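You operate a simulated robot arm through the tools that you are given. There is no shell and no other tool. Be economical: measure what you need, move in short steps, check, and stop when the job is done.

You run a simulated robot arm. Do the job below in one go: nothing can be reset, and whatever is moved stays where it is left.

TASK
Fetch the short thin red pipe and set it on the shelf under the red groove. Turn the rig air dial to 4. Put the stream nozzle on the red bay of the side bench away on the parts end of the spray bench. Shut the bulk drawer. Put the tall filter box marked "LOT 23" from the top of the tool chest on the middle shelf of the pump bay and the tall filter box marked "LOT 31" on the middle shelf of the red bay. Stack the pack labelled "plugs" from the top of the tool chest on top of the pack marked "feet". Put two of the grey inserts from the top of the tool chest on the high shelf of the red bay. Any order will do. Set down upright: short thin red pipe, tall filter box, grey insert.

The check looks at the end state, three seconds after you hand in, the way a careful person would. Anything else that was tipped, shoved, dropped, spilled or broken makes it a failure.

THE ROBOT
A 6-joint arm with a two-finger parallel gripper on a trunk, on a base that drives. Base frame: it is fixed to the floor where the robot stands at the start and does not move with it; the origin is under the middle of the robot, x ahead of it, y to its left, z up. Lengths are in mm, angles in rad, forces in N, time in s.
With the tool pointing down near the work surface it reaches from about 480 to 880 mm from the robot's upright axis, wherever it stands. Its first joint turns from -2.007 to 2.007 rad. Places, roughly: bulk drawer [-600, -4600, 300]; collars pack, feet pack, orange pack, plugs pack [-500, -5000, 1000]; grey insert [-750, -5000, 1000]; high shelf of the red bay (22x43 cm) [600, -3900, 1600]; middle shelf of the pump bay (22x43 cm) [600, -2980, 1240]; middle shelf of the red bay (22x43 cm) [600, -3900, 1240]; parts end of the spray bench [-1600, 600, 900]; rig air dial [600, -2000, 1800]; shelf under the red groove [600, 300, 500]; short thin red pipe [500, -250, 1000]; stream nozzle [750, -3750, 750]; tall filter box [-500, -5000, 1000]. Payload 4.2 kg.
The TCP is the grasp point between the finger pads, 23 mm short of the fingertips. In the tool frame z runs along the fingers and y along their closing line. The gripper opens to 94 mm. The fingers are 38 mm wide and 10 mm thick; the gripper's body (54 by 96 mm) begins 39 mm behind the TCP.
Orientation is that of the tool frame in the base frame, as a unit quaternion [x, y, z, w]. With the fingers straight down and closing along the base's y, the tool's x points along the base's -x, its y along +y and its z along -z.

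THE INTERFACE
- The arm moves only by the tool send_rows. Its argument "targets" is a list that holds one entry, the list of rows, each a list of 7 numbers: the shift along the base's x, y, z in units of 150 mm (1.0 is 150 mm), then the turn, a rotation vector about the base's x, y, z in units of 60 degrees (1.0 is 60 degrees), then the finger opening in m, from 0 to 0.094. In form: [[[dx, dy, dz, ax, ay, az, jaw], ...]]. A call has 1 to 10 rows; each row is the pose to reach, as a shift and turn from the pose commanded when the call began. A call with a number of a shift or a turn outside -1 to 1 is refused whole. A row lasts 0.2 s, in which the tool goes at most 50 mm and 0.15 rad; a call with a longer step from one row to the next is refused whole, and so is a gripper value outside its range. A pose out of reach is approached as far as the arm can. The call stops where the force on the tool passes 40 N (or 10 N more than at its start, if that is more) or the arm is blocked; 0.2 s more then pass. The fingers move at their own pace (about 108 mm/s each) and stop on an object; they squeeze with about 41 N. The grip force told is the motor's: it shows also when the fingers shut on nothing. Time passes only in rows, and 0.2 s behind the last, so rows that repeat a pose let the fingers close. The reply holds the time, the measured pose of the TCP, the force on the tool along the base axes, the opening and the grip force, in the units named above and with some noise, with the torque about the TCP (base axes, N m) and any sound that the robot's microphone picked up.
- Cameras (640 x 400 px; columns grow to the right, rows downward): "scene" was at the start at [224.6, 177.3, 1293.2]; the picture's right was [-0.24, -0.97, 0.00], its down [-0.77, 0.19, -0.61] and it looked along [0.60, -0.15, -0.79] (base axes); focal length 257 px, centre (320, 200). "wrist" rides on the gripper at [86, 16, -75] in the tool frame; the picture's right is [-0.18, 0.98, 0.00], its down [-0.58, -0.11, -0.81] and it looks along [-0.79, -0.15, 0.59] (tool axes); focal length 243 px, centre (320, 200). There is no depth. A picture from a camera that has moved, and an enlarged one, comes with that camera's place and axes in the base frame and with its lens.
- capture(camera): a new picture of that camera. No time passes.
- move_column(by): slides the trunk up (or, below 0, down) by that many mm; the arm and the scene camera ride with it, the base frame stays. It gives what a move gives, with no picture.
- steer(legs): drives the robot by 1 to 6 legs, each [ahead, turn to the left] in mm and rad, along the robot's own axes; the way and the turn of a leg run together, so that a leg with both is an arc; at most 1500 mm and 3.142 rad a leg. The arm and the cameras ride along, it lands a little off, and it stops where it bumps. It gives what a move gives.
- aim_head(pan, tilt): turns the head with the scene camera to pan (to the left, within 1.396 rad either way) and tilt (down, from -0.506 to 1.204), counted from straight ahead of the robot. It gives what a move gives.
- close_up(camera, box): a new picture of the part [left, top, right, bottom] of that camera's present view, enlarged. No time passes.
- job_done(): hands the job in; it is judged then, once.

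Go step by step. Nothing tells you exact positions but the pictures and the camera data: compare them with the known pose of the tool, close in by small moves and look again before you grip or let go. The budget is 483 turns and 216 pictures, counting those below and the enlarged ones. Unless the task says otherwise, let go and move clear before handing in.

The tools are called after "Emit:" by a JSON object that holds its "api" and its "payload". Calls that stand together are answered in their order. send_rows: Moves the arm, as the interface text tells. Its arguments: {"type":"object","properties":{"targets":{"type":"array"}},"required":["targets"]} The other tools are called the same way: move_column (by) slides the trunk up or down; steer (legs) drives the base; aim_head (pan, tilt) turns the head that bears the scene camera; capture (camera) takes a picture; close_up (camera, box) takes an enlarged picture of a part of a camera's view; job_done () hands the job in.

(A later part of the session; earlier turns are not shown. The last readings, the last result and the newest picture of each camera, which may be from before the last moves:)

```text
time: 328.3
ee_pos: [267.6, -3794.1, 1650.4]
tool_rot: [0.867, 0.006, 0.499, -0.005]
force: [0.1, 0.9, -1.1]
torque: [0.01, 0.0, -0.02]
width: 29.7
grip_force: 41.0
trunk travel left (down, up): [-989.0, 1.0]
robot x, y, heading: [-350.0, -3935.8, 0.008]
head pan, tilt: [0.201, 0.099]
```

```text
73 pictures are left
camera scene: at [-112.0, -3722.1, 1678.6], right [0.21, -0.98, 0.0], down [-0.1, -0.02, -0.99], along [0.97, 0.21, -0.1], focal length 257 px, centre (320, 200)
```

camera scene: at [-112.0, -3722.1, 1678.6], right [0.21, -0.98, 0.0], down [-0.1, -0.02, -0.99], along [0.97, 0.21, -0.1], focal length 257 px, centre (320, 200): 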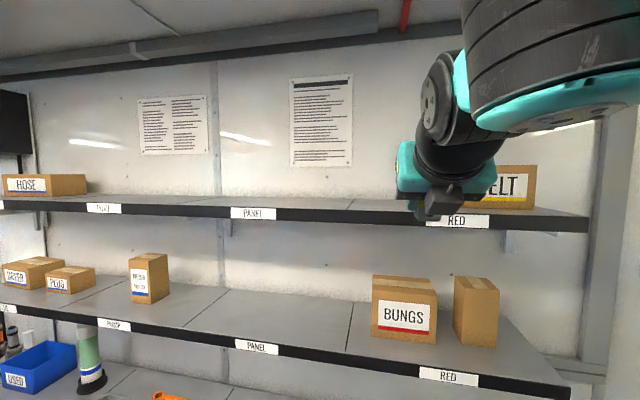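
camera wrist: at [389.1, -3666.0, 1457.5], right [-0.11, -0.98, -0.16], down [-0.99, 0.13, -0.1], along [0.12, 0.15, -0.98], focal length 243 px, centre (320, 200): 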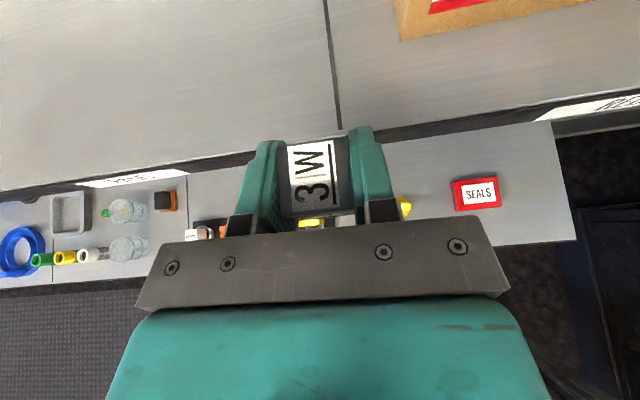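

Emit:
{"api": "send_rows", "payload": {"targets": [[[-0.15, 0, 0, 0, 0, 0, 0.0], [-0.3, 0, 0.05, 0, 0, 0, 0.0], [-0.45, 0, 0.1, 0, 0, 0, 0.0], [-0.5, 0, 0.15, 0, 0, 0, 0.0]]]}}

```text
time: 329.3
ee_pos: [190.7, -3796.6, 1660.2]
tool_rot: [0.866, 0.006, 0.499, -0.005]
force: [0.2, -0.5, -0.7]
torque: [0.04, -0.01, 0.03]
width: 29.7
grip_force: 41.2
out of reach, approached as far as the arm can: row 3, 4
trunk travel left (down, up): [-989.0, 1.0]
robot x, y, heading: [-350.5, -3937.1, 0.007]
head pan, tilt: [0.201, 0.099]
```

Emit:
{"api": "send_rows", "payload": {"targets": [[[0.1, 0, -0.01, 0, 0, 0, 0.0], [0.2, 0, -0.02, 0, 0, 0, 0.0], [0.28, 0, -0.03, 0, 0, 0, 0.0]]]}}

Emit:
{"api": "steer", "payload": {"legs": [[190, -0.007]]}}

Emit:
{"api": "capture", "payload": {"camera": "wrist"}}

Emit:
{"api": "capture", "payload": {"camera": "scene"}}

```text
time: 330.1
ee_pos: [232.0, -3793.3, 1655.4]
tool_rot: [0.866, 0.007, 0.499, -0.005]
force: [0.3, 0.6, -1.0]
torque: [-0.02, -0.02, 0.0]
width: 29.4
grip_force: 41.1
trunk travel left (down, up): [-989.0, 1.0]
robot x, y, heading: [-353.2, -3934.9, 0.008]
head pan, tilt: [0.201, 0.099]
```

```text
time: 331.6
ee_pos: [420.7, -3797.5, 1655.2]
tool_rot: [0.866, 0.003, 0.499, -0.003]
force: [0.3, -0.2, -0.7]
torque: [-0.02, 0.0, 0.02]
width: 29.5
grip_force: 40.7
trunk travel left (down, up): [-989.0, 1.0]
robot x, y, heading: [-164.8, -3936.6, 0.001]
head pan, tilt: [0.201, 0.099]
```

```text
72 pictures are left
camera wrist: at [399.8, -3814.9, 1766.5], right [-0.08, -0.98, -0.16], down [-0.99, 0.1, -0.1], along [0.11, 0.15, -0.98], focal length 243 px, centre (320, 200)
```

wrist: 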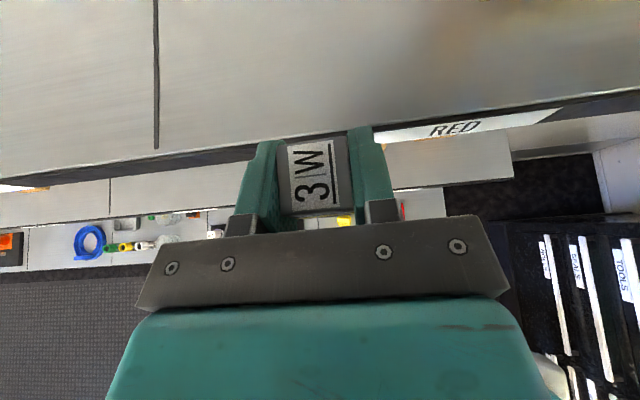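

```text
71 pictures are left
camera scene: at [78.5, -3723.4, 1678.7], right [0.2, -0.98, 0.0], down [-0.1, -0.02, -1.0], along [0.98, 0.2, -0.1], focal length 257 px, centre (320, 200)
```

scene: 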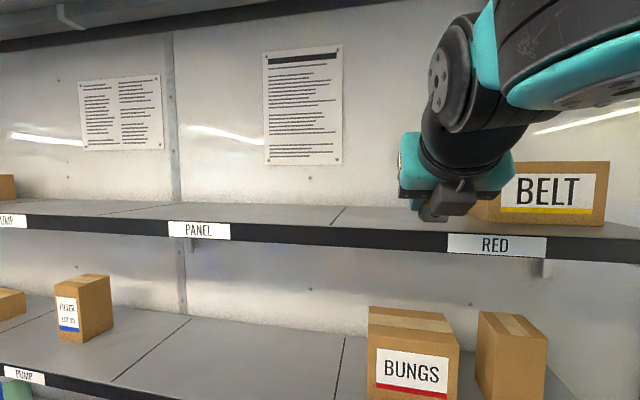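

Emit:
{"api": "steer", "payload": {"legs": [[105, 0]]}}

Emit:
{"api": "capture", "payload": {"camera": "wrist"}}

Emit:
{"api": "capture", "payload": {"camera": "scene"}}

```text
time: 332.8
ee_pos: [525.8, -3800.5, 1655.1]
tool_rot: [0.866, 0.003, 0.499, -0.003]
force: [-1.0, 0.2, -0.5]
torque: [-0.01, 0.0, -0.01]
width: 29.7
grip_force: 41.4
trunk travel left (down, up): [-989.0, 1.0]
robot x, y, heading: [-61.0, -3937.8, -0.002]
head pan, tilt: [0.201, 0.099]
```

```text
70 pictures are left
camera wrist: at [503.5, -3816.2, 1766.5], right [-0.09, -0.98, -0.16], down [-0.99, 0.1, -0.1], along [0.11, 0.15, -0.98], focal length 243 px, centre (320, 200)
```

wrist: 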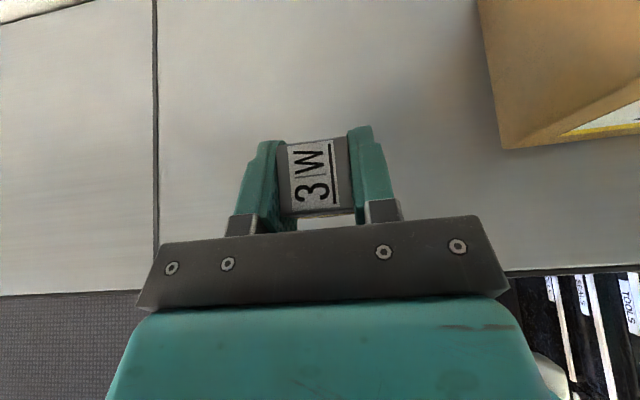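

```text
69 pictures are left
camera scene: at [182.4, -3724.1, 1678.7], right [0.2, -0.98, 0.0], down [-0.1, -0.02, -1.0], along [0.98, 0.2, -0.1], focal length 257 px, centre (320, 200)
```

scene: 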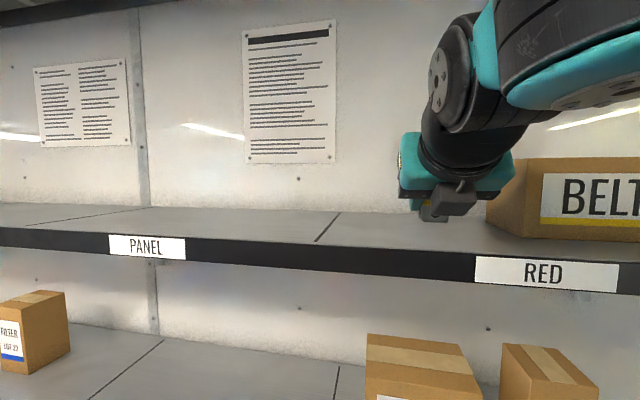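

Emit:
{"api": "send_rows", "payload": {"targets": [[[0.05, 0, -0.03, 0, 0, 0, 0.0], [0.05, 0, -0.06, 0, 0, 0, 0.0]]]}}

Emit:
{"api": "send_rows", "payload": {"targets": [[[0, 0, -0.02, 0, 0, 0, 0.0], [0, 0, -0.035, 0, 0, 0, 0.0]]]}}

```text
time: 333.4
ee_pos: [534.3, -3798.4, 1645.3]
tool_rot: [0.866, 0.002, 0.499, -0.002]
force: [-0.4, 0.9, -2.1]
torque: [-0.01, -0.03, 0.0]
width: 29.4
grip_force: 41.2
trunk travel left (down, up): [-989.0, 1.0]
robot x, y, heading: [-62.0, -3937.9, -0.004]
head pan, tilt: [0.201, 0.099]
```

```text
time: 334.0
ee_pos: [533.1, -3799.8, 1642.0]
tool_rot: [0.867, 0.001, 0.498, -0.001]
force: [-0.4, 0.3, -0.2]
torque: [0.02, -0.01, 0.0]
width: 29.6
grip_force: 40.9
trunk travel left (down, up): [-989.0, 1.0]
robot x, y, heading: [-61.9, -3935.3, 0.001]
head pan, tilt: [0.201, 0.099]
```

Emit:
{"api": "send_rows", "payload": {"targets": [[[0, 0, -0.012, 0, 0, 0, 0.0], [0, 0, -0.024, 0, 0, 0, 0.0]]]}}

Emit:
{"api": "send_rows", "payload": {"targets": [[[0, 0, -0.01, 0, 0, 0, 0.0], [0, 0, -0.02, 0, 0, 0, 0.0]]]}}

```text
time: 334.6
ee_pos: [532.5, -3800.4, 1636.5]
tool_rot: [0.867, 0.002, 0.498, -0.003]
force: [-0.5, -0.2, -1.1]
torque: [-0.01, -0.02, 0.01]
width: 29.7
grip_force: 41.2
trunk travel left (down, up): [-989.0, 1.0]
robot x, y, heading: [-58.6, -3934.0, -0.001]
head pan, tilt: [0.201, 0.099]
```

```text
time: 335.2
ee_pos: [533.0, -3800.3, 1634.1]
tool_rot: [0.866, 0.002, 0.5, -0.003]
force: [-0.3, -0.4, -0.4]
torque: [-0.04, 0.01, -0.06]
width: 29.4
grip_force: 41.0
trunk travel left (down, up): [-989.0, 1.0]
robot x, y, heading: [-57.6, -3934.9, 0.001]
head pan, tilt: [0.201, 0.099]
```

Emit:
{"api": "send_rows", "payload": {"targets": [[[0, 0, -0.01, 0, 0, 0, 0.0], [0, 0, -0.02, 0, 0, 0, 0.0]]]}}

Emit:
{"api": "send_rows", "payload": {"targets": [[[0, 0, -0.01, 0, 0, 0, 0.0], [0, 0, -0.02, 0, 0, 0, 0.0]]]}}

Emit:
{"api": "close_up", "payload": {"camera": "scene", "box": [360, 120, 520, 270]}}

```text
time: 335.8
ee_pos: [533.2, -3799.9, 1635.3]
tool_rot: [0.865, 0.001, 0.502, -0.004]
force: [5.0, 2.0, 26.2]
torque: [-0.15, 0.07, 0.02]
width: 29.3
grip_force: 41.2
trunk travel left (down, up): [-989.0, 1.0]
robot x, y, heading: [-56.9, -3938.2, -0.006]
head pan, tilt: [0.201, 0.099]
```

```text
time: 336.4
ee_pos: [531.6, -3800.9, 1629.8]
tool_rot: [0.866, 0.001, 0.5, -0.003]
force: [-0.3, 0.0, 28.8]
torque: [-0.09, -0.1, 0.0]
width: 29.8
grip_force: 41.2
trunk travel left (down, up): [-989.0, 1.0]
robot x, y, heading: [-61.9, -3936.1, -0.002]
head pan, tilt: [0.201, 0.099]
```

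```text
2.67 times, centred on (440, 195) of scene
camera zoom: at [181.7, -3724.4, 1679.0], right [0.2, -0.98, 0.0], down [-0.1, -0.02, -1.0], along [0.98, 0.2, -0.1], focal length 685 px, centre (0, 213)
```

zoom: 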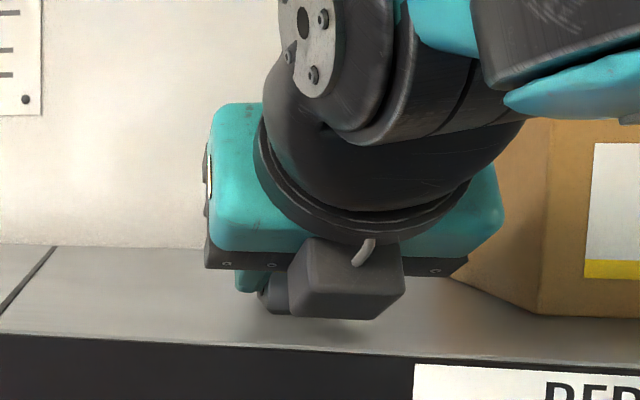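

Emit:
{"api": "send_rows", "payload": {"targets": [[[0, 0, 0.012, 0, 0, 0, 0.0], [0, 0, 0.012, 0, 0, 0, 0.055], [0, 0, 0.012, 0, 0, 0, 0.055]]]}}

Emit:
{"api": "send_rows", "payload": {"targets": [[[-0.08, 0, 0.06, 0, 0, 0, 0.055], [-0.2, 0, 0.12, 0, 0, 0, 0.055], [-0.35, 0, 0.13, 0, 0, 0, 0.055]]]}}

Emit:
{"api": "steer", "payload": {"legs": [[-200, 0]]}}

Emit:
{"api": "capture", "payload": {"camera": "wrist"}}

Emit:
{"api": "capture", "payload": {"camera": "scene"}}

```text
time: 337.2
ee_pos: [533.4, -3801.4, 1627.7]
tool_rot: [0.867, 0.003, 0.498, -0.001]
force: [0.2, -0.1, -0.2]
torque: [0.0, 0.01, 0.01]
width: 54.7
grip_force: 0.1
trunk travel left (down, up): [-989.0, 1.0]
robot x, y, heading: [-58.8, -3934.3, -0.003]
head pan, tilt: [0.201, 0.099]
```

```text
time: 338.0
ee_pos: [481.7, -3800.4, 1649.3]
tool_rot: [0.867, 0.003, 0.499, -0.003]
force: [0.5, 1.3, -0.3]
torque: [0.03, 0.02, 0.01]
width: 55.1
grip_force: 0.0
trunk travel left (down, up): [-989.0, 1.0]
robot x, y, heading: [-57.9, -3939.3, -0.002]
head pan, tilt: [0.201, 0.099]
```

```text
time: 339.6
ee_pos: [281.6, -3799.6, 1649.5]
tool_rot: [0.867, 0.002, 0.498, -0.002]
force: [-0.4, -0.4, 0.9]
torque: [0.02, 0.02, -0.02]
width: 55.0
grip_force: 0.0
trunk travel left (down, up): [-989.0, 1.0]
robot x, y, heading: [-259.8, -3935.6, 0.001]
head pan, tilt: [0.201, 0.099]
```

```text
67 pictures are left
camera wrist: at [260.4, -3816.0, 1760.2], right [-0.09, -0.98, -0.16], down [-0.99, 0.1, -0.1], along [0.11, 0.15, -0.98], focal length 243 px, centre (320, 200)
```

wrist: 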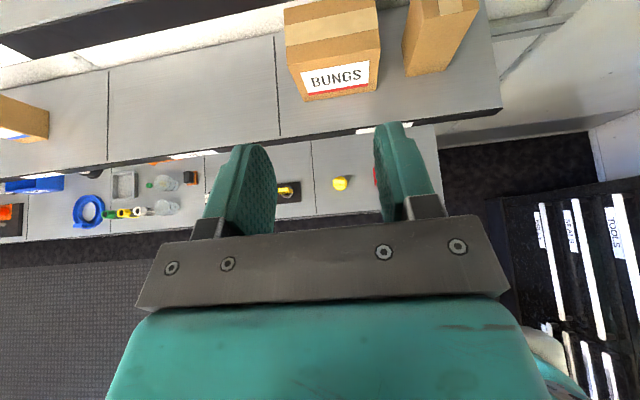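

```text
66 pictures are left
camera scene: at [-16.3, -3723.6, 1678.6], right [0.2, -0.98, 0.0], down [-0.1, -0.02, -0.99], along [0.98, 0.2, -0.1], focal length 257 px, centre (320, 200)
```

scene: 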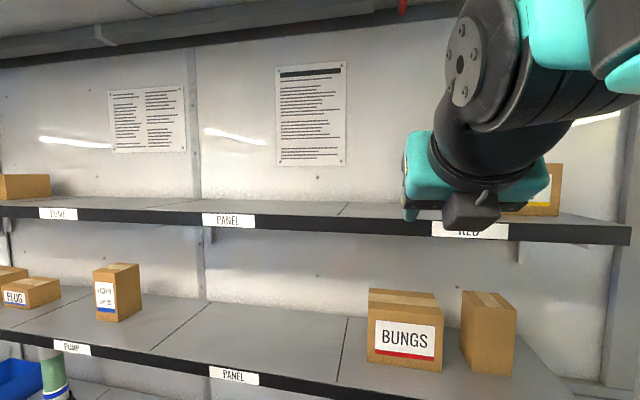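

Emit:
{"api": "send_rows", "payload": {"targets": [[[0, 0, -0.25, 0, 0, 0, 0.06], [0, 0, -0.5, 0, 0, 0, 0.06], [0, 0, -0.75, 0, 0, 0, 0.06], [0, 0, -1, 0, 0, 0, 0.06]]]}}

Emit:
{"api": "steer", "payload": {"legs": [[-280, 0]]}}

Emit:
{"api": "aim_head", "payload": {"pan": -0.05, "tilt": 0.1}}

Emit:
{"api": "close_up", "payload": {"camera": "scene", "box": [200, 120, 520, 320]}}

```text
time: 340.6
ee_pos: [281.5, -3800.0, 1498.4]
tool_rot: [0.867, 0.002, 0.499, -0.003]
force: [0.0, -0.6, -0.7]
torque: [-0.04, 0.0, 0.03]
width: 59.9
grip_force: 0.1
trunk travel left (down, up): [-989.0, 1.0]
robot x, y, heading: [-259.3, -3933.9, -0.0]
head pan, tilt: [0.201, 0.099]
```

```text
time: 342.5
ee_pos: [7.9, -3797.7, 1497.8]
tool_rot: [0.867, 0.003, 0.498, -0.002]
force: [0.2, 0.3, 0.7]
torque: [-0.01, 0.0, -0.01]
width: 59.9
grip_force: 0.1
trunk travel left (down, up): [-989.0, 1.0]
robot x, y, heading: [-536.8, -3938.9, 0.001]
head pan, tilt: [0.201, 0.099]
```

```text
time: 343.3
ee_pos: [7.0, -3798.8, 1498.1]
tool_rot: [0.867, 0.004, 0.499, -0.004]
force: [0.6, 0.4, -0.2]
torque: [0.0, -0.03, -0.01]
width: 60.1
grip_force: 0.1
trunk travel left (down, up): [-989.0, 1.0]
robot x, y, heading: [-534.4, -3937.9, -0.002]
head pan, tilt: [-0.051, 0.099]
```

```text
2.00 times, centred on (360, 220) of scene
camera zoom: at [-289.6, -3746.0, 1678.6], right [-0.05, -1.0, 0.0], down [-0.1, 0.0, -1.0], along [0.99, -0.05, -0.1], focal length 514 px, centre (240, 160)
```

zoom: 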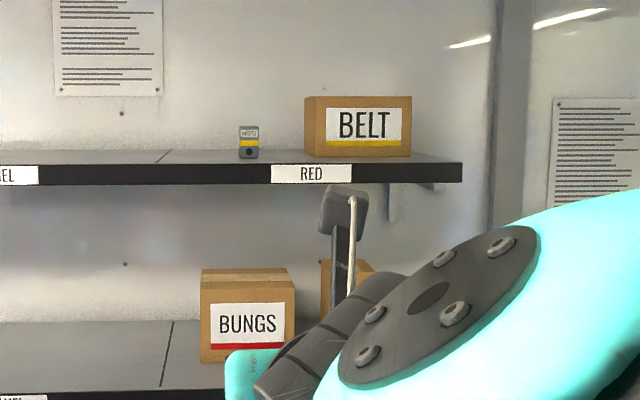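

3W stands upright on the high shelf. Next the 3N insert at the chest's back right corner, with the tool already at 60°.

Emit:
{"api": "steer", "payload": {"legs": [[-400, 0], [0, -1.571], [320, 0]]}}

Emit:
{"api": "capture", "payload": {"camera": "wrist"}}

```text
time: 351.3
ee_pos: [-781.7, -4800.8, 1498.7]
tool_rot: [0.619, -0.605, 0.358, 0.349]
force: [-0.5, -0.6, -0.7]
torque: [0.02, 0.0, -0.02]
width: 60.3
grip_force: 0.0
trunk travel left (down, up): [-989.0, 1.0]
robot x, y, heading: [-931.7, -4261.3, -1.55]
head pan, tilt: [-0.051, 0.099]
```

```text
64 pictures are left
camera wrist: at [-799.7, -4780.0, 1609.5], right [-0.98, 0.07, -0.16], down [0.09, 0.99, -0.1], along [0.15, -0.11, -0.98], focal length 243 px, centre (320, 200)
```

wrist: 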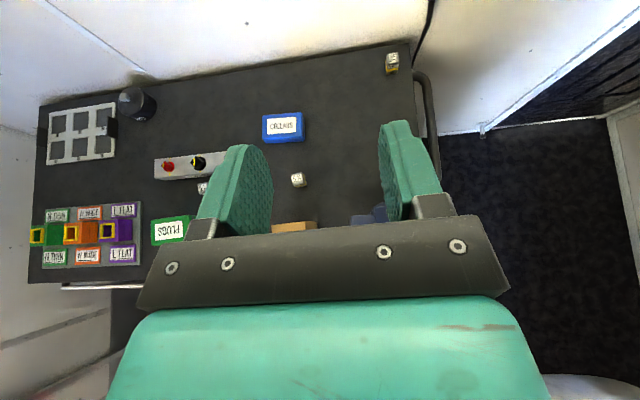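

Emit:
{"api": "send_rows", "payload": {"targets": [[[-0.16, -0.13, -0.16, 0, 0, 0, 0.06], [-0.32, -0.26, -0.33, 0, 0, 0, 0.06], [-0.48, -0.4, -0.5, 0, 0, 0, 0.06], [-0.64, -0.53, -0.66, 0, 0, 0, 0.06], [-0.8, -0.66, -0.83, 0, 0, 0, 0.06], [-0.96, -0.8, -1, 0, 0, 0, 0.06]]]}}

Emit:
{"api": "send_rows", "payload": {"targets": [[[0, -0.2, -0.2, 0, 0, 0, 0.06], [0, -0.4, -0.4, 0, 0, 0, 0.06], [0, -0.6, -0.6, 0, 0, 0, 0.06], [0, -0.8, -0.8, 0, 0, 0, 0.06], [0, -0.95, -1, 0, 0, 0, 0.06]]]}}

Emit:
{"api": "capture", "payload": {"camera": "wrist"}}

Emit:
{"api": "close_up", "payload": {"camera": "wrist", "box": [270, 20, 398, 100]}}

```text
time: 352.7
ee_pos: [-927.5, -4920.6, 1346.5]
tool_rot: [0.62, -0.606, 0.358, 0.348]
force: [0.8, 0.4, -0.4]
torque: [0.01, 0.02, -0.01]
width: 60.0
grip_force: 0.0
trunk travel left (down, up): [-989.0, 1.0]
robot x, y, heading: [-930.2, -4263.4, -1.551]
head pan, tilt: [-0.051, 0.099]
```

```text
time: 353.9
ee_pos: [-927.3, -5063.9, 1198.8]
tool_rot: [0.62, -0.606, 0.358, 0.348]
force: [0.7, 0.1, 0.4]
torque: [0.02, 0.0, -0.03]
width: 59.9
grip_force: 0.0
trunk travel left (down, up): [-989.0, 1.0]
robot x, y, heading: [-928.9, -4264.6, -1.554]
head pan, tilt: [-0.051, 0.099]
```

```text
63 pictures are left
camera wrist: at [-944.4, -5042.3, 1310.6], right [-0.98, 0.07, -0.16], down [0.09, 0.99, -0.1], along [0.15, -0.11, -0.98], focal length 243 px, centre (320, 200)
```

wrist: 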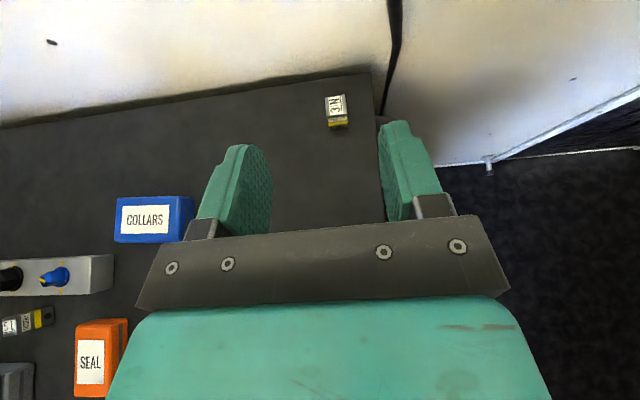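

```text
5.00 times, centred on (334, 60) of wrist
camera zoom: at [-944.4, -5042.3, 1310.6], right [-0.98, 0.07, -0.16], down [0.09, 0.99, -0.1], along [0.15, -0.11, -0.98], focal length 1213 px, centre (250, 900)
```

zoom: 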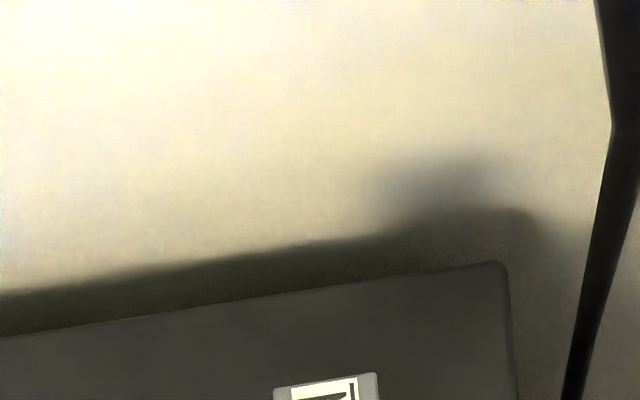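

Emit:
{"api": "close_up", "payload": {"camera": "wrist", "box": [304, 80, 368, 140]}}

```text
6.67 times, centred on (336, 110) of wrist
camera zoom: at [-944.4, -5042.3, 1310.6], right [-0.98, 0.07, -0.16], down [0.09, 0.99, -0.1], along [0.15, -0.11, -0.98], focal length 1618 px, centre (213, 800)
```

zoom: 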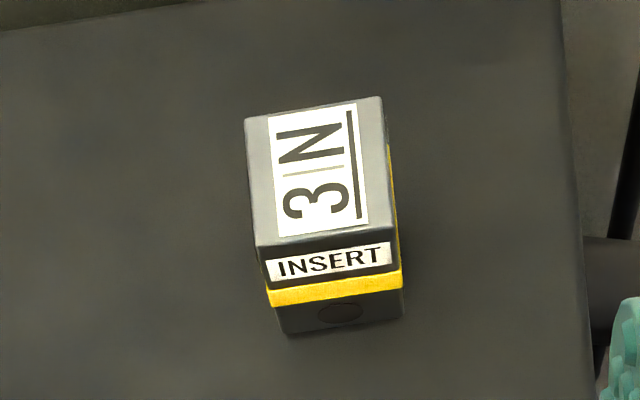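

3N is aligned and centred at (-926,-5214). Move above it.

Emit:
{"api": "send_rows", "payload": {"targets": [[[0.003, -0.2, -0.18, 0, 0, -0.02, 0.055], [0.003, -0.4, -0.36, 0, 0, -0.02, 0.055], [0.003, -0.6, -0.54, 0, 0, -0.02, 0.055], [0.003, -0.8, -0.72, 0, 0, -0.02, 0.055], [0.003, -0.99, -0.9, 0, 0, -0.02, 0.055]]]}}

Emit:
{"api": "capture", "payload": {"camera": "wrist"}}

```text
time: 355.1
ee_pos: [-926.5, -5212.6, 1063.7]
tool_rot: [0.614, -0.612, 0.354, 0.352]
force: [0.4, 0.9, 0.1]
torque: [0.03, 0.01, 0.03]
width: 55.2
grip_force: 0.1
trunk travel left (down, up): [-989.0, 1.0]
robot x, y, heading: [-927.9, -4259.8, -1.552]
head pan, tilt: [-0.051, 0.099]
```

```text
60 pictures are left
camera wrist: at [-944.0, -5191.2, 1174.5], right [-0.98, 0.09, -0.16], down [0.11, 0.99, -0.1], along [0.15, -0.11, -0.98], focal length 243 px, centre (320, 200)
```

wrist: 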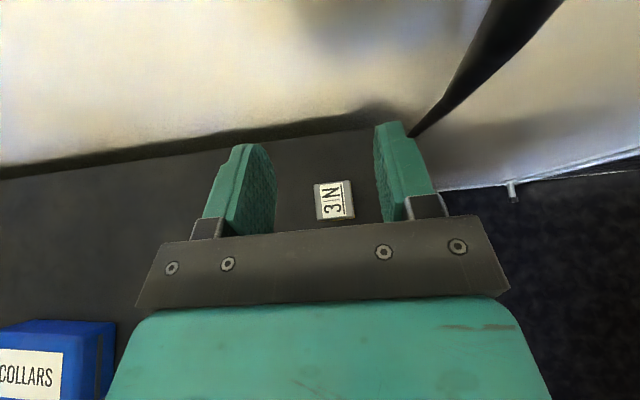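

Emit:
{"api": "send_rows", "payload": {"targets": [[[0.005, 0, -0.25, 0, 0, 0, 0.055], [0.01, 0.005, -0.5, 0, 0, 0, 0.055], [0.01, 0.005, -0.66, 0, 0, 0, 0.055]]]}}

Emit:
{"api": "send_rows", "payload": {"targets": [[[0, 0, 0, 0, 0, 0, 0.02], [0, 0, 0, 0, 0, 0, 0.0], [0, 0, 0, 0, 0, 0, 0.0], [0, 0, 0, 0, 0, 0, 0.0]]]}}

Emit:
{"api": "send_rows", "payload": {"targets": [[[0, 0, 0.1, 0, 0, 0, 0.0], [0, 0, 0.3, 0, 0, 0, 0.0], [0, 0.1, 0.6, 0, 0, 0, 0.0], [0, 0.3, 0.85, 0, 0, 0, 0.0], [0, 0.55, 1, 0, 0, 0, 0.0]]]}}

Emit:
{"api": "capture", "payload": {"camera": "wrist"}}

```text
time: 355.9
ee_pos: [-922.6, -5206.2, 967.8]
tool_rot: [0.613, -0.613, 0.353, 0.352]
force: [0.1, 0.3, -0.2]
torque: [0.0, -0.02, 0.0]
width: 55.0
grip_force: 0.0
out of reach, approached as far as the arm can: row 3
trunk travel left (down, up): [-989.0, 1.0]
robot x, y, heading: [-926.7, -4264.1, -1.555]
head pan, tilt: [-0.051, 0.099]
```

```text
time: 356.9
ee_pos: [-923.0, -5205.2, 967.8]
tool_rot: [0.614, -0.611, 0.354, 0.351]
force: [0.3, -0.6, -0.4]
torque: [0.05, 0.01, 0.01]
width: 29.4
grip_force: 41.0
trunk travel left (down, up): [-989.0, 1.0]
robot x, y, heading: [-927.7, -4265.0, -1.554]
head pan, tilt: [-0.051, 0.099]
```

```text
time: 358.1
ee_pos: [-921.3, -5121.3, 1118.1]
tool_rot: [-0.613, 0.613, -0.353, -0.352]
force: [-0.1, -0.9, -1.3]
torque: [0.0, 0.01, 0.01]
width: 29.6
grip_force: 40.5
trunk travel left (down, up): [-989.0, 1.0]
robot x, y, heading: [-928.0, -4264.8, -1.55]
head pan, tilt: [-0.051, 0.099]
```

```text
59 pictures are left
camera wrist: at [-939.3, -5100.5, 1229.8], right [-0.98, 0.09, -0.16], down [0.11, 0.99, -0.1], along [0.15, -0.11, -0.98], focal length 243 px, centre (320, 200)
```

wrist: 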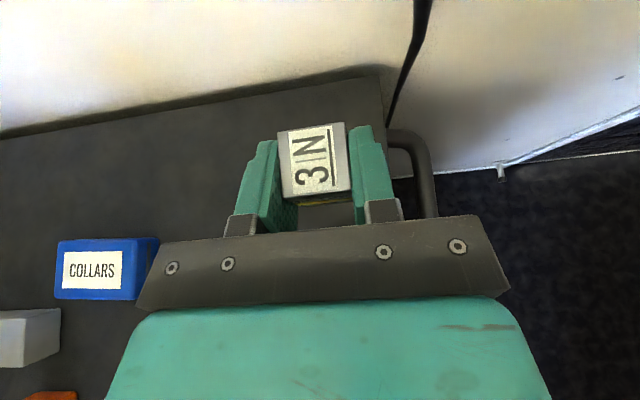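

3N is held. Retract to the travel pose and drive to the red bay.

Emit:
{"api": "send_rows", "payload": {"targets": [[[0.1, 0.15, 0.2, 0, 0, 0, 0.0], [0.2, 0.3, 0.4, 0, 0, 0, 0.0], [0.3, 0.45, 0.6, 0, 0, 0, 0.0], [0.35, 0.6, 0.8, 0, 0, 0, 0.0], [0.4, 0.75, 1, 0, 0, 0, 0.0]]]}}

Emit:
{"api": "send_rows", "payload": {"targets": [[[0.1, 0.15, 0.2, 0, 0, 0, 0.0], [0.2, 0.3, 0.4, 0, 0, 0, 0.0], [0.3, 0.45, 0.6, 0, 0, 0, 0.0], [0.4, 0.6, 0.8, 0, 0, 0, 0.0], [0.5, 0.75, 1, 0, 0, 0, 0.0]]]}}

Emit:
{"api": "send_rows", "payload": {"targets": [[[0, 0.2, 0.2, 0, 0, 0, 0.0], [0, 0.4, 0.4, 0, 0, 0, 0.0], [0, 0.6, 0.53, 0, 0, 0, 0.0]]]}}

Emit:
{"api": "steer", "payload": {"legs": [[-400, 0], [0, 1.552], [560, 0]]}}

```text
time: 359.3
ee_pos: [-862.9, -5010.0, 1267.0]
tool_rot: [0.613, -0.612, 0.354, 0.352]
force: [-0.4, -0.8, -1.4]
torque: [0.01, 0.01, -0.02]
width: 29.3
grip_force: 40.9
trunk travel left (down, up): [-989.0, 1.0]
robot x, y, heading: [-928.7, -4266.4, -1.556]
head pan, tilt: [-0.051, 0.099]
```

```text
time: 360.5
ee_pos: [-787.1, -4895.9, 1418.9]
tool_rot: [0.614, -0.612, 0.354, 0.352]
force: [0.0, 0.1, -0.6]
torque: [0.01, -0.01, 0.02]
width: 29.7
grip_force: 41.1
trunk travel left (down, up): [-989.0, 1.0]
robot x, y, heading: [-930.1, -4267.3, -1.555]
head pan, tilt: [-0.051, 0.099]
```

```text
time: 361.3
ee_pos: [-787.8, -4805.5, 1494.3]
tool_rot: [0.613, -0.613, 0.353, 0.353]
force: [-0.9, 0.4, -0.9]
torque: [0.02, 0.01, 0.0]
width: 29.8
grip_force: 40.5
trunk travel left (down, up): [-989.0, 1.0]
robot x, y, heading: [-930.8, -4263.1, -1.552]
head pan, tilt: [-0.051, 0.099]
```

```text
time: 370.4
ee_pos: [169.6, -3735.2, 1495.4]
tool_rot: [0.867, -0.007, 0.499, 0.003]
force: [0.8, -0.3, -1.6]
torque: [0.01, 0.0, 0.03]
width: 29.7
grip_force: 41.3
trunk travel left (down, up): [-989.0, 1.0]
robot x, y, heading: [-373.6, -3870.4, 0.003]
head pan, tilt: [-0.051, 0.099]
```

Emit:
{"api": "send_rows", "payload": {"targets": [[[0, 0.03, 0.25, 0, 0, 0.015, 0.0], [0, 0.06, 0.5, 0, 0, 0.015, 0.0], [0, 0.06, 0.75, 0, 0, 0.015, 0.0], [0, 0.06, 1, 0, 0, 0.015, 0.0]]]}}

Emit:
{"api": "send_rows", "payload": {"targets": [[[0, 0, 0.05, 0, 0, 0, 0.0], [0, 0, 0.09, 0, 0, 0, 0.0]]]}}

Emit:
{"api": "steer", "payload": {"legs": [[240, 0]]}}

Emit:
{"api": "aim_head", "payload": {"pan": 0.15, "tilt": 0.1}}

Emit:
{"api": "capture", "payload": {"camera": "wrist"}}

Emit:
{"api": "capture", "payload": {"camera": "scene"}}

```text
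time: 371.4
ee_pos: [171.0, -3724.2, 1644.5]
tool_rot: [0.867, 0.0, 0.499, 0.0]
force: [0.7, -0.2, -1.5]
torque: [-0.04, -0.01, 0.03]
width: 29.5
grip_force: 41.2
trunk travel left (down, up): [-989.0, 1.0]
robot x, y, heading: [-375.3, -3865.8, 0.001]
head pan, tilt: [-0.051, 0.099]
```

```text
time: 372.0
ee_pos: [169.7, -3725.9, 1657.6]
tool_rot: [0.867, 0.001, 0.498, -0.001]
force: [-0.8, 0.5, -0.8]
torque: [0.0, 0.01, 0.01]
width: 29.2
grip_force: 41.3
trunk travel left (down, up): [-989.0, 1.0]
robot x, y, heading: [-372.8, -3866.8, -0.0]
head pan, tilt: [-0.051, 0.099]
```

```text
time: 373.8
ee_pos: [409.7, -3729.3, 1658.1]
tool_rot: [0.867, -0.001, 0.499, 0.0]
force: [-1.1, 0.0, -1.4]
torque: [-0.01, 0.01, 0.02]
width: 29.6
grip_force: 40.3
trunk travel left (down, up): [-989.0, 1.0]
robot x, y, heading: [-133.5, -3867.1, -0.006]
head pan, tilt: [-0.051, 0.099]
```

```text
time: 374.5
ee_pos: [409.9, -3729.3, 1656.5]
tool_rot: [0.867, -0.001, 0.498, 0.0]
force: [0.7, -0.2, -0.6]
torque: [0.0, 0.01, 0.0]
width: 29.7
grip_force: 41.1
trunk travel left (down, up): [-989.0, 1.0]
robot x, y, heading: [-135.1, -3873.4, -0.003]
head pan, tilt: [0.15, 0.099]
```

```text
58 pictures are left
camera wrist: at [389.1, -3744.9, 1768.5], right [-0.1, -0.98, -0.16], down [-0.99, 0.11, -0.1], along [0.11, 0.15, -0.98], focal length 243 px, centre (320, 200)
```

wrist: 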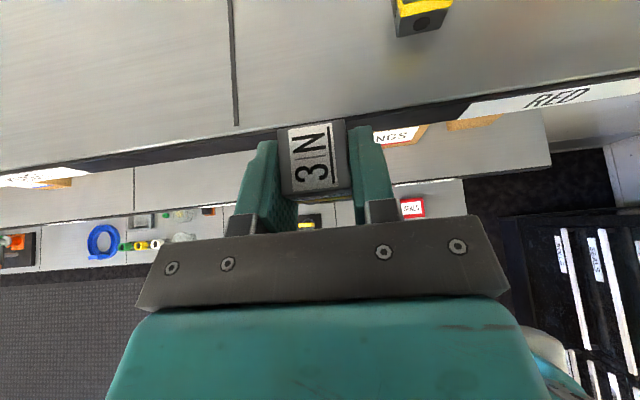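

```text
57 pictures are left
camera scene: at [108.7, -3661.0, 1678.6], right [0.14, -0.99, 0.0], down [-0.1, -0.01, -0.99], along [0.98, 0.14, -0.1], focal length 257 px, centre (320, 200)
```

scene: 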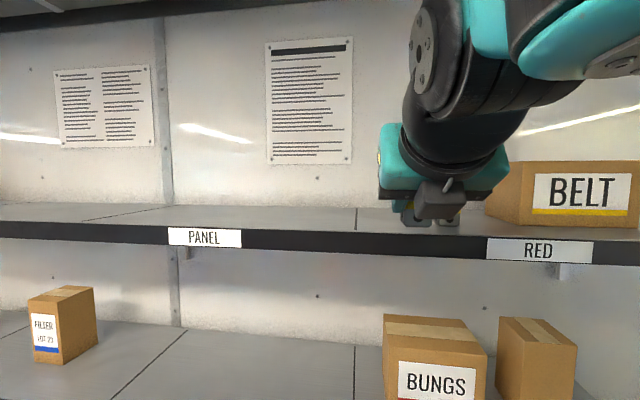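

Emit:
{"api": "steer", "payload": {"legs": [[110, 0]]}}

Emit:
{"api": "capture", "payload": {"camera": "wrist"}}

Emit:
{"api": "send_rows", "payload": {"targets": [[[0, 0, -0.04, 0, 0, 0, 0.0], [0, 0, -0.08, 0, 0, 0, 0.0]]]}}

```text
time: 375.7
ee_pos: [519.6, -3730.5, 1658.4]
tool_rot: [0.866, -0.002, 0.499, 0.001]
force: [-1.1, -0.3, -1.2]
torque: [0.0, 0.0, 0.05]
width: 29.6
grip_force: 41.4
trunk travel left (down, up): [-989.0, 1.0]
robot x, y, heading: [-26.6, -3866.4, -0.004]
head pan, tilt: [0.15, 0.099]
```

```text
56 pictures are left
camera wrist: at [497.7, -3745.9, 1768.7], right [-0.1, -0.98, -0.16], down [-0.99, 0.11, -0.1], along [0.11, 0.15, -0.98], focal length 243 px, centre (320, 200)
```

wrist: 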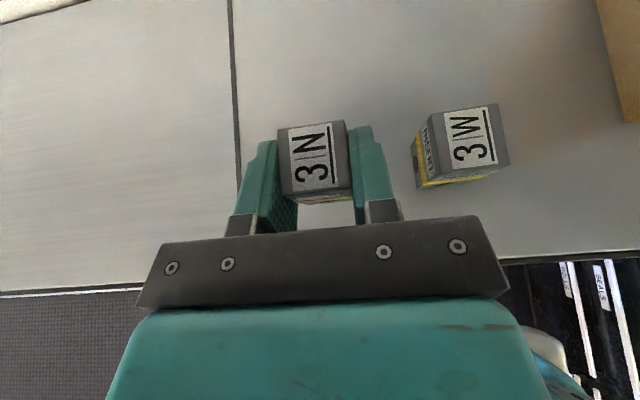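

```text
time: 376.3
ee_pos: [520.2, -3730.1, 1644.0]
tool_rot: [0.867, -0.002, 0.498, 0.0]
force: [-0.5, 0.1, -1.6]
torque: [-0.01, 0.0, 0.02]
width: 29.9
grip_force: 41.2
trunk travel left (down, up): [-989.0, 1.0]
robot x, y, heading: [-27.4, -3869.6, -0.011]
head pan, tilt: [0.15, 0.099]
```

Emit:
{"api": "send_rows", "payload": {"targets": [[[0, 0, -0.02, 0, 0, 0, 0.0], [0, 0, -0.04, 0, 0, 0, 0.0]]]}}

Emit:
{"api": "send_rows", "payload": {"targets": [[[0, 0, -0.012, 0, 0, 0, 0.0], [0, 0, -0.024, 0, 0, 0, 0.0]]]}}

```text
time: 376.9
ee_pos: [520.5, -3729.5, 1639.7]
tool_rot: [0.867, -0.002, 0.499, 0.001]
force: [-0.3, -0.5, -1.3]
torque: [0.01, 0.0, 0.0]
width: 29.6
grip_force: 41.2
trunk travel left (down, up): [-989.0, 1.0]
robot x, y, heading: [-25.4, -3864.9, -0.004]
head pan, tilt: [0.15, 0.099]
```

```text
time: 377.5
ee_pos: [520.5, -3730.5, 1637.6]
tool_rot: [0.866, -0.003, 0.501, -0.001]
force: [2.1, 2.6, 13.9]
torque: [-0.07, -0.06, 0.06]
width: 29.7
grip_force: 40.7
trunk travel left (down, up): [-989.0, 1.0]
robot x, y, heading: [-27.3, -3868.4, -0.007]
head pan, tilt: [0.15, 0.099]
```

Contact. Release and retreat.

Emit:
{"api": "send_rows", "payload": {"targets": [[[0, 0, 0.008, 0, 0, 0, 0.0], [0, 0, 0.008, 0, 0, 0, 0.05], [0, 0, 0.008, 0, 0, 0, 0.05]]]}}

Emit:
{"api": "send_rows", "payload": {"targets": [[[-0.08, 0, 0.06, 0, 0, 0, 0.05], [-0.2, 0, 0.1, 0, 0, 0, 0.05], [-0.3, 0, 0.11, 0, 0, 0, 0.05]]]}}

Emit:
{"api": "steer", "payload": {"legs": [[-300, 0]]}}

Emit:
{"api": "send_rows", "payload": {"targets": [[[0, 0, -0.25, 0, 0, 0, 0.06], [0, 0, -0.5, 0, 0, 0, 0.06], [0, 0, -0.75, 0, 0, 0, 0.06], [0, 0, -1, 0, 0, 0, 0.06]]]}}

Emit:
{"api": "aim_head", "payload": {"pan": 0.0, "tilt": 0.25}}

Emit:
{"api": "capture", "payload": {"camera": "scene"}}

```text
time: 378.3
ee_pos: [519.3, -3730.0, 1636.7]
tool_rot: [0.867, -0.002, 0.499, 0.001]
force: [-0.3, -1.1, -0.1]
torque: [-0.01, -0.01, 0.0]
width: 50.0
grip_force: 0.1
trunk travel left (down, up): [-989.0, 1.0]
robot x, y, heading: [-24.9, -3869.0, -0.01]
head pan, tilt: [0.15, 0.099]
```

```text
time: 379.1
ee_pos: [479.1, -3735.5, 1658.7]
tool_rot: [0.866, -0.015, 0.501, -0.001]
force: [0.1, 0.0, 0.0]
torque: [-0.03, -0.01, -0.03]
width: 49.9
grip_force: 0.1
trunk travel left (down, up): [-989.0, 1.0]
robot x, y, heading: [-29.2, -3867.5, -0.001]
head pan, tilt: [0.15, 0.099]
```

```text
time: 381.2
ee_pos: [177.3, -3736.0, 1656.0]
tool_rot: [0.866, -0.016, 0.499, 0.002]
force: [0.5, -0.1, -0.9]
torque: [0.0, 0.02, -0.03]
width: 50.0
grip_force: 0.0
trunk travel left (down, up): [-989.0, 1.0]
robot x, y, heading: [-327.2, -3868.2, -0.012]
head pan, tilt: [0.15, 0.099]
```

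```text
time: 382.2
ee_pos: [174.8, -3735.2, 1507.0]
tool_rot: [0.867, -0.015, 0.499, 0.002]
force: [-0.5, 0.0, -0.5]
torque: [0.04, 0.0, 0.07]
width: 60.2
grip_force: 0.1
trunk travel left (down, up): [-989.0, 1.0]
robot x, y, heading: [-328.8, -3863.5, -0.017]
head pan, tilt: [0.15, 0.099]
```

```text
time: 382.9
ee_pos: [176.8, -3736.4, 1506.6]
tool_rot: [0.866, -0.016, 0.499, 0.003]
force: [0.2, 0.6, 0.0]
torque: [0.05, -0.01, -0.01]
width: 60.2
grip_force: 0.0
trunk travel left (down, up): [-989.0, 1.0]
robot x, y, heading: [-327.7, -3865.9, -0.014]
head pan, tilt: [0.0, 0.25]
```

```text
55 pictures are left
camera scene: at [-82.0, -3674.2, 1664.8], right [-0.01, -1.0, 0.0], down [-0.25, 0.0, -0.97], along [0.97, -0.01, -0.25], focal length 257 px, centre (320, 200)
```

scene: 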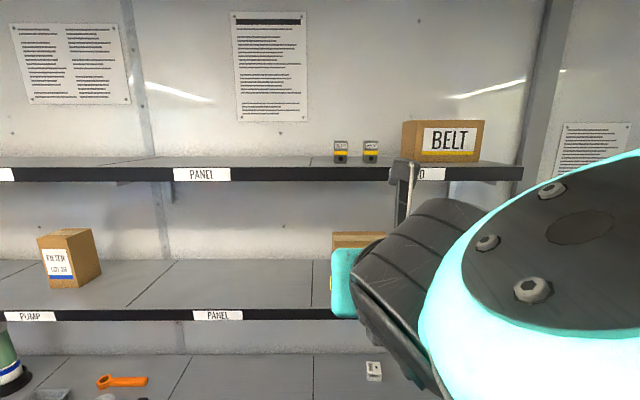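

Both inserts stand in the red bay's high shelf. Now the stream nozzle at about (613,-3865,885): lower the trunk and line up under the middle shelf.

Emit:
{"api": "move_column", "payload": {"by": -400}}

Emit:
{"api": "send_rows", "payload": {"targets": [[[0, -0.2, -0.1, 0, 0, 0.035, 0.07], [0, -0.45, -0.2, 0, 0, 0.035, 0.07], [0, -0.7, -0.3, 0, 0, 0.035, 0.07], [0, -0.86, -0.4, 0, 0, 0.035, 0.07]]]}}

Emit:
{"api": "steer", "payload": {"legs": [[160, 0.013]]}}

Emit:
{"api": "aim_head", "payload": {"pan": 0.15, "tilt": 0.5}}

Emit:
{"api": "capture", "payload": {"camera": "wrist"}}

Emit:
{"api": "capture", "payload": {"camera": "scene"}}

```text
time: 386.7
ee_pos: [176.3, -3735.7, 1105.6]
tool_rot: [0.866, -0.017, 0.499, 0.004]
force: [-0.6, -0.7, -0.5]
torque: [0.0, 0.02, 0.0]
width: 60.0
grip_force: 0.0
trunk travel left (down, up): [-589.0, 401.0]
robot x, y, heading: [-331.6, -3867.1, -0.013]
head pan, tilt: [0.0, 0.25]
```

```text
time: 387.7
ee_pos: [207.1, -3842.5, 1077.8]
tool_rot: [0.866, 0.0, 0.499, -0.006]
force: [1.3, 0.0, -0.1]
torque: [-0.02, -0.02, -0.02]
width: 69.9
grip_force: 0.1
out of reach, approached as far as the arm can: row 3, 4
trunk travel left (down, up): [-589.0, 401.0]
robot x, y, heading: [-327.6, -3864.4, -0.016]
head pan, tilt: [0.0, 0.25]
```

```text
time: 389.1
ee_pos: [367.8, -3834.3, 1079.0]
tool_rot: [0.866, 0.006, 0.5, -0.01]
force: [0.5, 0.2, 0.0]
torque: [0.0, -0.01, 0.0]
width: 70.0
grip_force: 0.1
trunk travel left (down, up): [-589.0, 401.0]
robot x, y, heading: [-171.6, -3868.2, 0.002]
head pan, tilt: [0.0, 0.25]
```

```text
time: 389.9
ee_pos: [368.7, -3835.0, 1079.5]
tool_rot: [0.866, 0.006, 0.499, -0.01]
force: [0.1, -0.5, -0.6]
torque: [0.03, 0.04, -0.02]
width: 70.4
grip_force: 0.0
trunk travel left (down, up): [-589.0, 401.0]
robot x, y, heading: [-166.8, -3867.3, 0.001]
head pan, tilt: [0.15, 0.499]
```

```text
54 pictures are left
camera wrist: at [347.0, -3851.8, 1190.0], right [-0.07, -0.98, -0.17], down [-0.99, 0.09, -0.1], along [0.11, 0.16, -0.98], focal length 243 px, centre (320, 200)
```

wrist: 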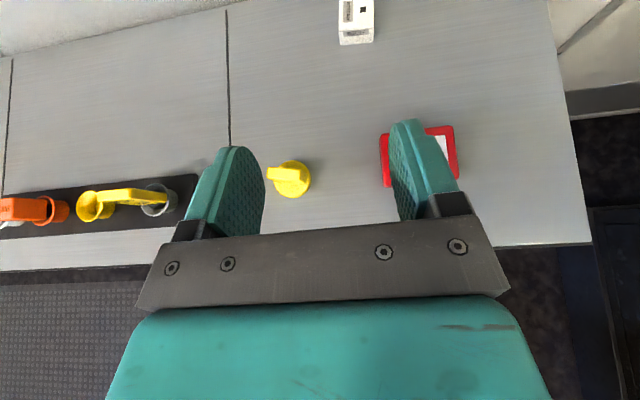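

```text
53 pictures are left
camera scene: at [73.8, -3658.3, 1241.6], right [0.15, -0.99, 0.0], down [-0.47, -0.07, -0.88], along [0.87, 0.13, -0.48], focal length 257 px, centre (320, 200)
```

scene: 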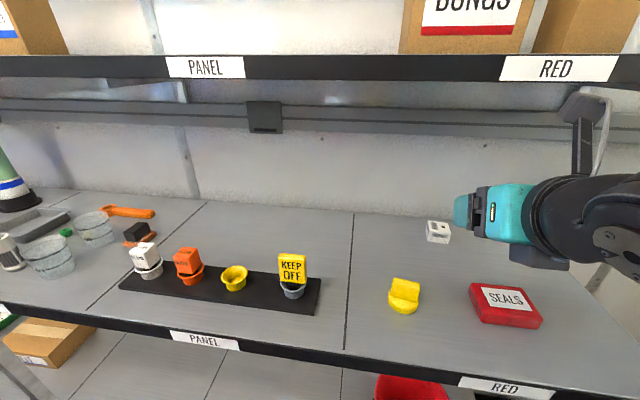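

Emit:
{"api": "send_rows", "payload": {"targets": [[[0.1, -0.06, -0.2, 0, 0, -0.012, 0.075], [0.2, -0.12, -0.4, 0, 0, -0.012, 0.075], [0.3, -0.18, -0.6, 0, 0, -0.012, 0.075], [0.45, -0.24, -0.78, 0, 0, -0.012, 0.075]]]}}

Emit:
{"api": "steer", "payload": {"legs": [[90, 0]]}}

Emit:
{"api": "capture", "payload": {"camera": "wrist"}}

Emit:
{"api": "close_up", "payload": {"camera": "scene", "box": [340, 160, 600, 322]}}

```text
time: 390.9
ee_pos: [451.2, -3865.0, 968.7]
tool_rot: [0.866, 0.0, 0.499, -0.008]
force: [-1.1, 0.2, 0.6]
torque: [-0.02, -0.02, 0.0]
width: 74.7
grip_force: 0.0
out of reach, approached as far as the arm can: row 1, 2, 3, 4
trunk travel left (down, up): [-589.0, 401.0]
robot x, y, heading: [-170.4, -3867.1, 0.0]
head pan, tilt: [0.15, 0.499]
```

```text
time: 392.0
ee_pos: [541.3, -3863.6, 969.2]
tool_rot: [0.867, 0.0, 0.499, -0.007]
force: [0.3, -0.2, -0.1]
torque: [0.0, -0.04, -0.03]
width: 75.0
grip_force: 0.0
trunk travel left (down, up): [-589.0, 401.0]
robot x, y, heading: [-80.0, -3866.0, 0.001]
head pan, tilt: [0.15, 0.499]
```

```text
52 pictures are left
camera wrist: at [519.5, -3881.5, 1079.3], right [-0.09, -0.98, -0.17], down [-0.99, 0.1, -0.1], along [0.11, 0.16, -0.98], focal length 243 px, centre (320, 200)
```

wrist: 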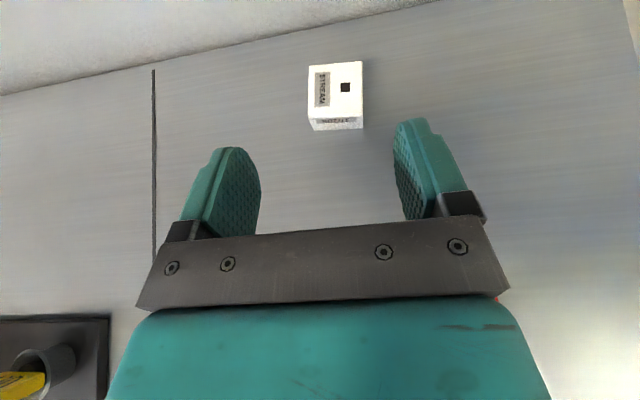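

```text
2.46 times, centred on (470, 241) of scene
camera zoom: at [164.5, -3658.4, 1241.6], right [0.15, -0.99, 0.0], down [-0.47, -0.07, -0.88], along [0.87, 0.13, -0.48], focal length 632 px, centre (-49, 99)
```

zoom: 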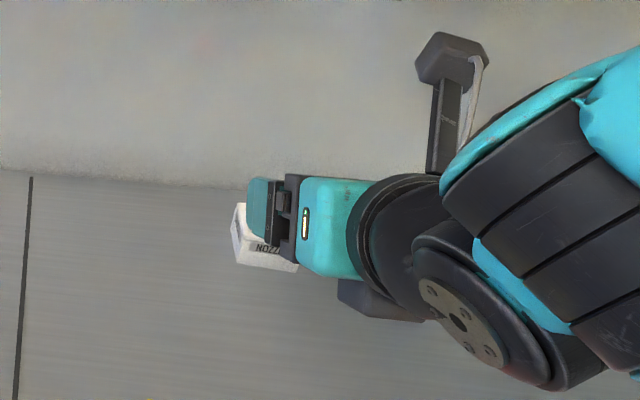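

The nozzle top is at about (652,-3870,849), ~55 mm wide and aligned. I'll close in along the tool axis.

Emit:
{"api": "send_rows", "payload": {"targets": [[[0.05, -0.02, -0.2, 0, 0, 0, 0.085], [0.1, -0.03, -0.4, 0, 0, 0, 0.085], [0.25, -0.03, -0.5, 0, 0, 0, 0.085]]]}}

Emit:
{"api": "capture", "payload": {"camera": "wrist"}}

```text
time: 392.8
ee_pos: [580.8, -3870.1, 893.1]
tool_rot: [0.866, 0.0, 0.499, -0.007]
force: [0.3, -0.7, -0.4]
torque: [0.02, 0.01, 0.0]
width: 85.0
grip_force: 0.0
trunk travel left (down, up): [-589.0, 401.0]
robot x, y, heading: [-77.6, -3872.1, -0.002]
head pan, tilt: [0.15, 0.499]
```

```text
50 pictures are left
camera wrist: at [558.4, -3886.6, 1003.8], right [-0.09, -0.98, -0.17], down [-0.99, 0.1, -0.1], along [0.11, 0.16, -0.98], focal length 243 px, centre (320, 200)
```

wrist: 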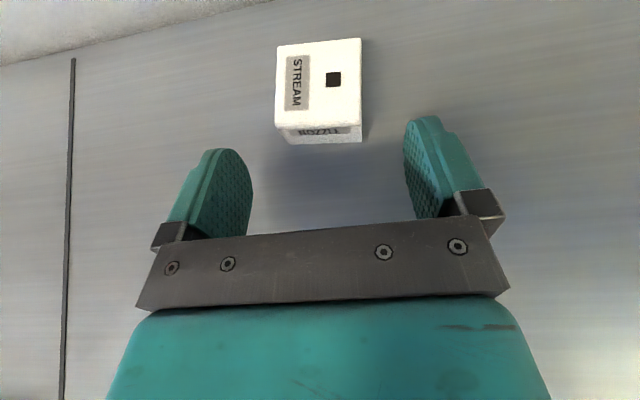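

Emit:
{"api": "send_rows", "payload": {"targets": [[[0.16, 0.01, -0.12, 0, 0, 0, 0.085], [0.31, 0.013, -0.24, 0, 0, 0, 0.085], [0.45, 0.013, -0.34, 0, 0, 0, 0.085]]]}}

Emit:
{"api": "capture", "payload": {"camera": "wrist"}}

```text
time: 393.3
ee_pos: [610.7, -3867.8, 876.8]
tool_rot: [0.862, 0.005, 0.507, -0.004]
force: [-40.5, 0.9, 56.2]
torque: [-0.97, 0.49, -0.33]
width: 83.5
grip_force: 0.0
trunk travel left (down, up): [-589.0, 401.0]
robot x, y, heading: [-77.1, -3866.6, 0.003]
head pan, tilt: [0.15, 0.499]
stopped in row 2: the force on the tool passed its limit (the readings are from after the stop); the commanded pose is now the measured one
```

```text
49 pictures are left
camera wrist: at [586.6, -3883.6, 988.4], right [-0.08, -0.98, -0.16], down [-0.99, 0.1, -0.12], along [0.13, 0.15, -0.98], focal length 243 px, centre (320, 200)
```

wrist: 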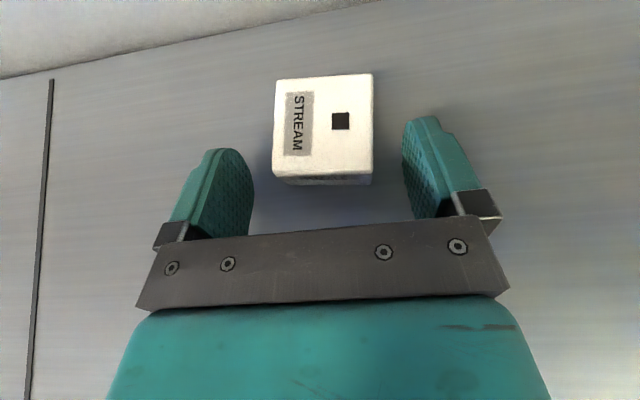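

The fingertips reached the bench (z≈848), so the nozzle is a ~42 mm block at (629,-3871) with top ≈890. Lift slightly and move forward.

Emit:
{"api": "send_rows", "payload": {"targets": [[[0, 0, 0.05, 0, 0, 0, 0.075], [0.06, -0.012, 0.05, 0, 0, 0, 0.075], [0.12, -0.012, 0.04, 0, 0, 0, 0.075]]]}}

Emit:
{"api": "capture", "payload": {"camera": "wrist"}}

```text
time: 394.1
ee_pos: [622.9, -3868.6, 878.0]
tool_rot: [0.865, 0.005, 0.502, -0.004]
force: [-12.9, 1.7, 18.9]
torque: [-0.7, 0.14, -0.34]
width: 74.6
grip_force: 0.1
trunk travel left (down, up): [-589.0, 401.0]
robot x, y, heading: [-79.1, -3866.3, -0.002]
head pan, tilt: [0.15, 0.499]
stopped in row 3: the force on the tool passed its limit (the readings are from after the stop); the commanded pose is now the measured one
```

```text
48 pictures are left
camera wrist: at [601.4, -3885.3, 988.9], right [-0.08, -0.98, -0.16], down [-0.99, 0.1, -0.1], along [0.12, 0.15, -0.98], focal length 243 px, centre (320, 200)
```

wrist: 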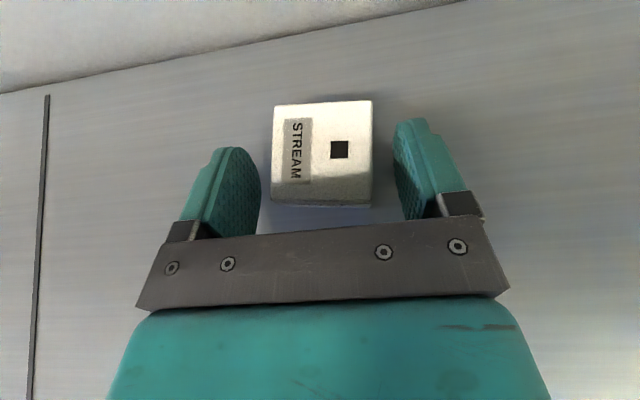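

Emit:
{"api": "send_rows", "payload": {"targets": [[[0, 0, 0.05, 0, 0, 0, 0.075], [0.06, -0.015, 0.07, 0, 0, 0, 0.075], [0.06, -0.015, 0.07, 0, 0, 0, 0.075]]]}}

Emit:
{"api": "capture", "payload": {"camera": "wrist"}}

```text
time: 394.9
ee_pos: [634.6, -3871.9, 886.8]
tool_rot: [0.866, 0.004, 0.499, -0.004]
force: [-1.0, 0.6, -0.5]
torque: [0.0, 0.02, 0.0]
width: 74.9
grip_force: 0.1
trunk travel left (down, up): [-589.0, 401.0]
robot x, y, heading: [-80.6, -3865.8, 0.001]
head pan, tilt: [0.15, 0.499]
```

```text
47 pictures are left
camera wrist: at [611.4, -3888.5, 997.8], right [-0.08, -0.98, -0.16], down [-0.99, 0.1, -0.1], along [0.11, 0.15, -0.98], focal length 243 px, centre (320, 200)
```

wrist: 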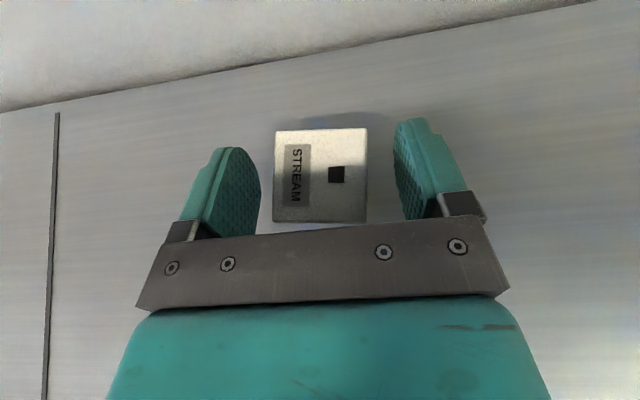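

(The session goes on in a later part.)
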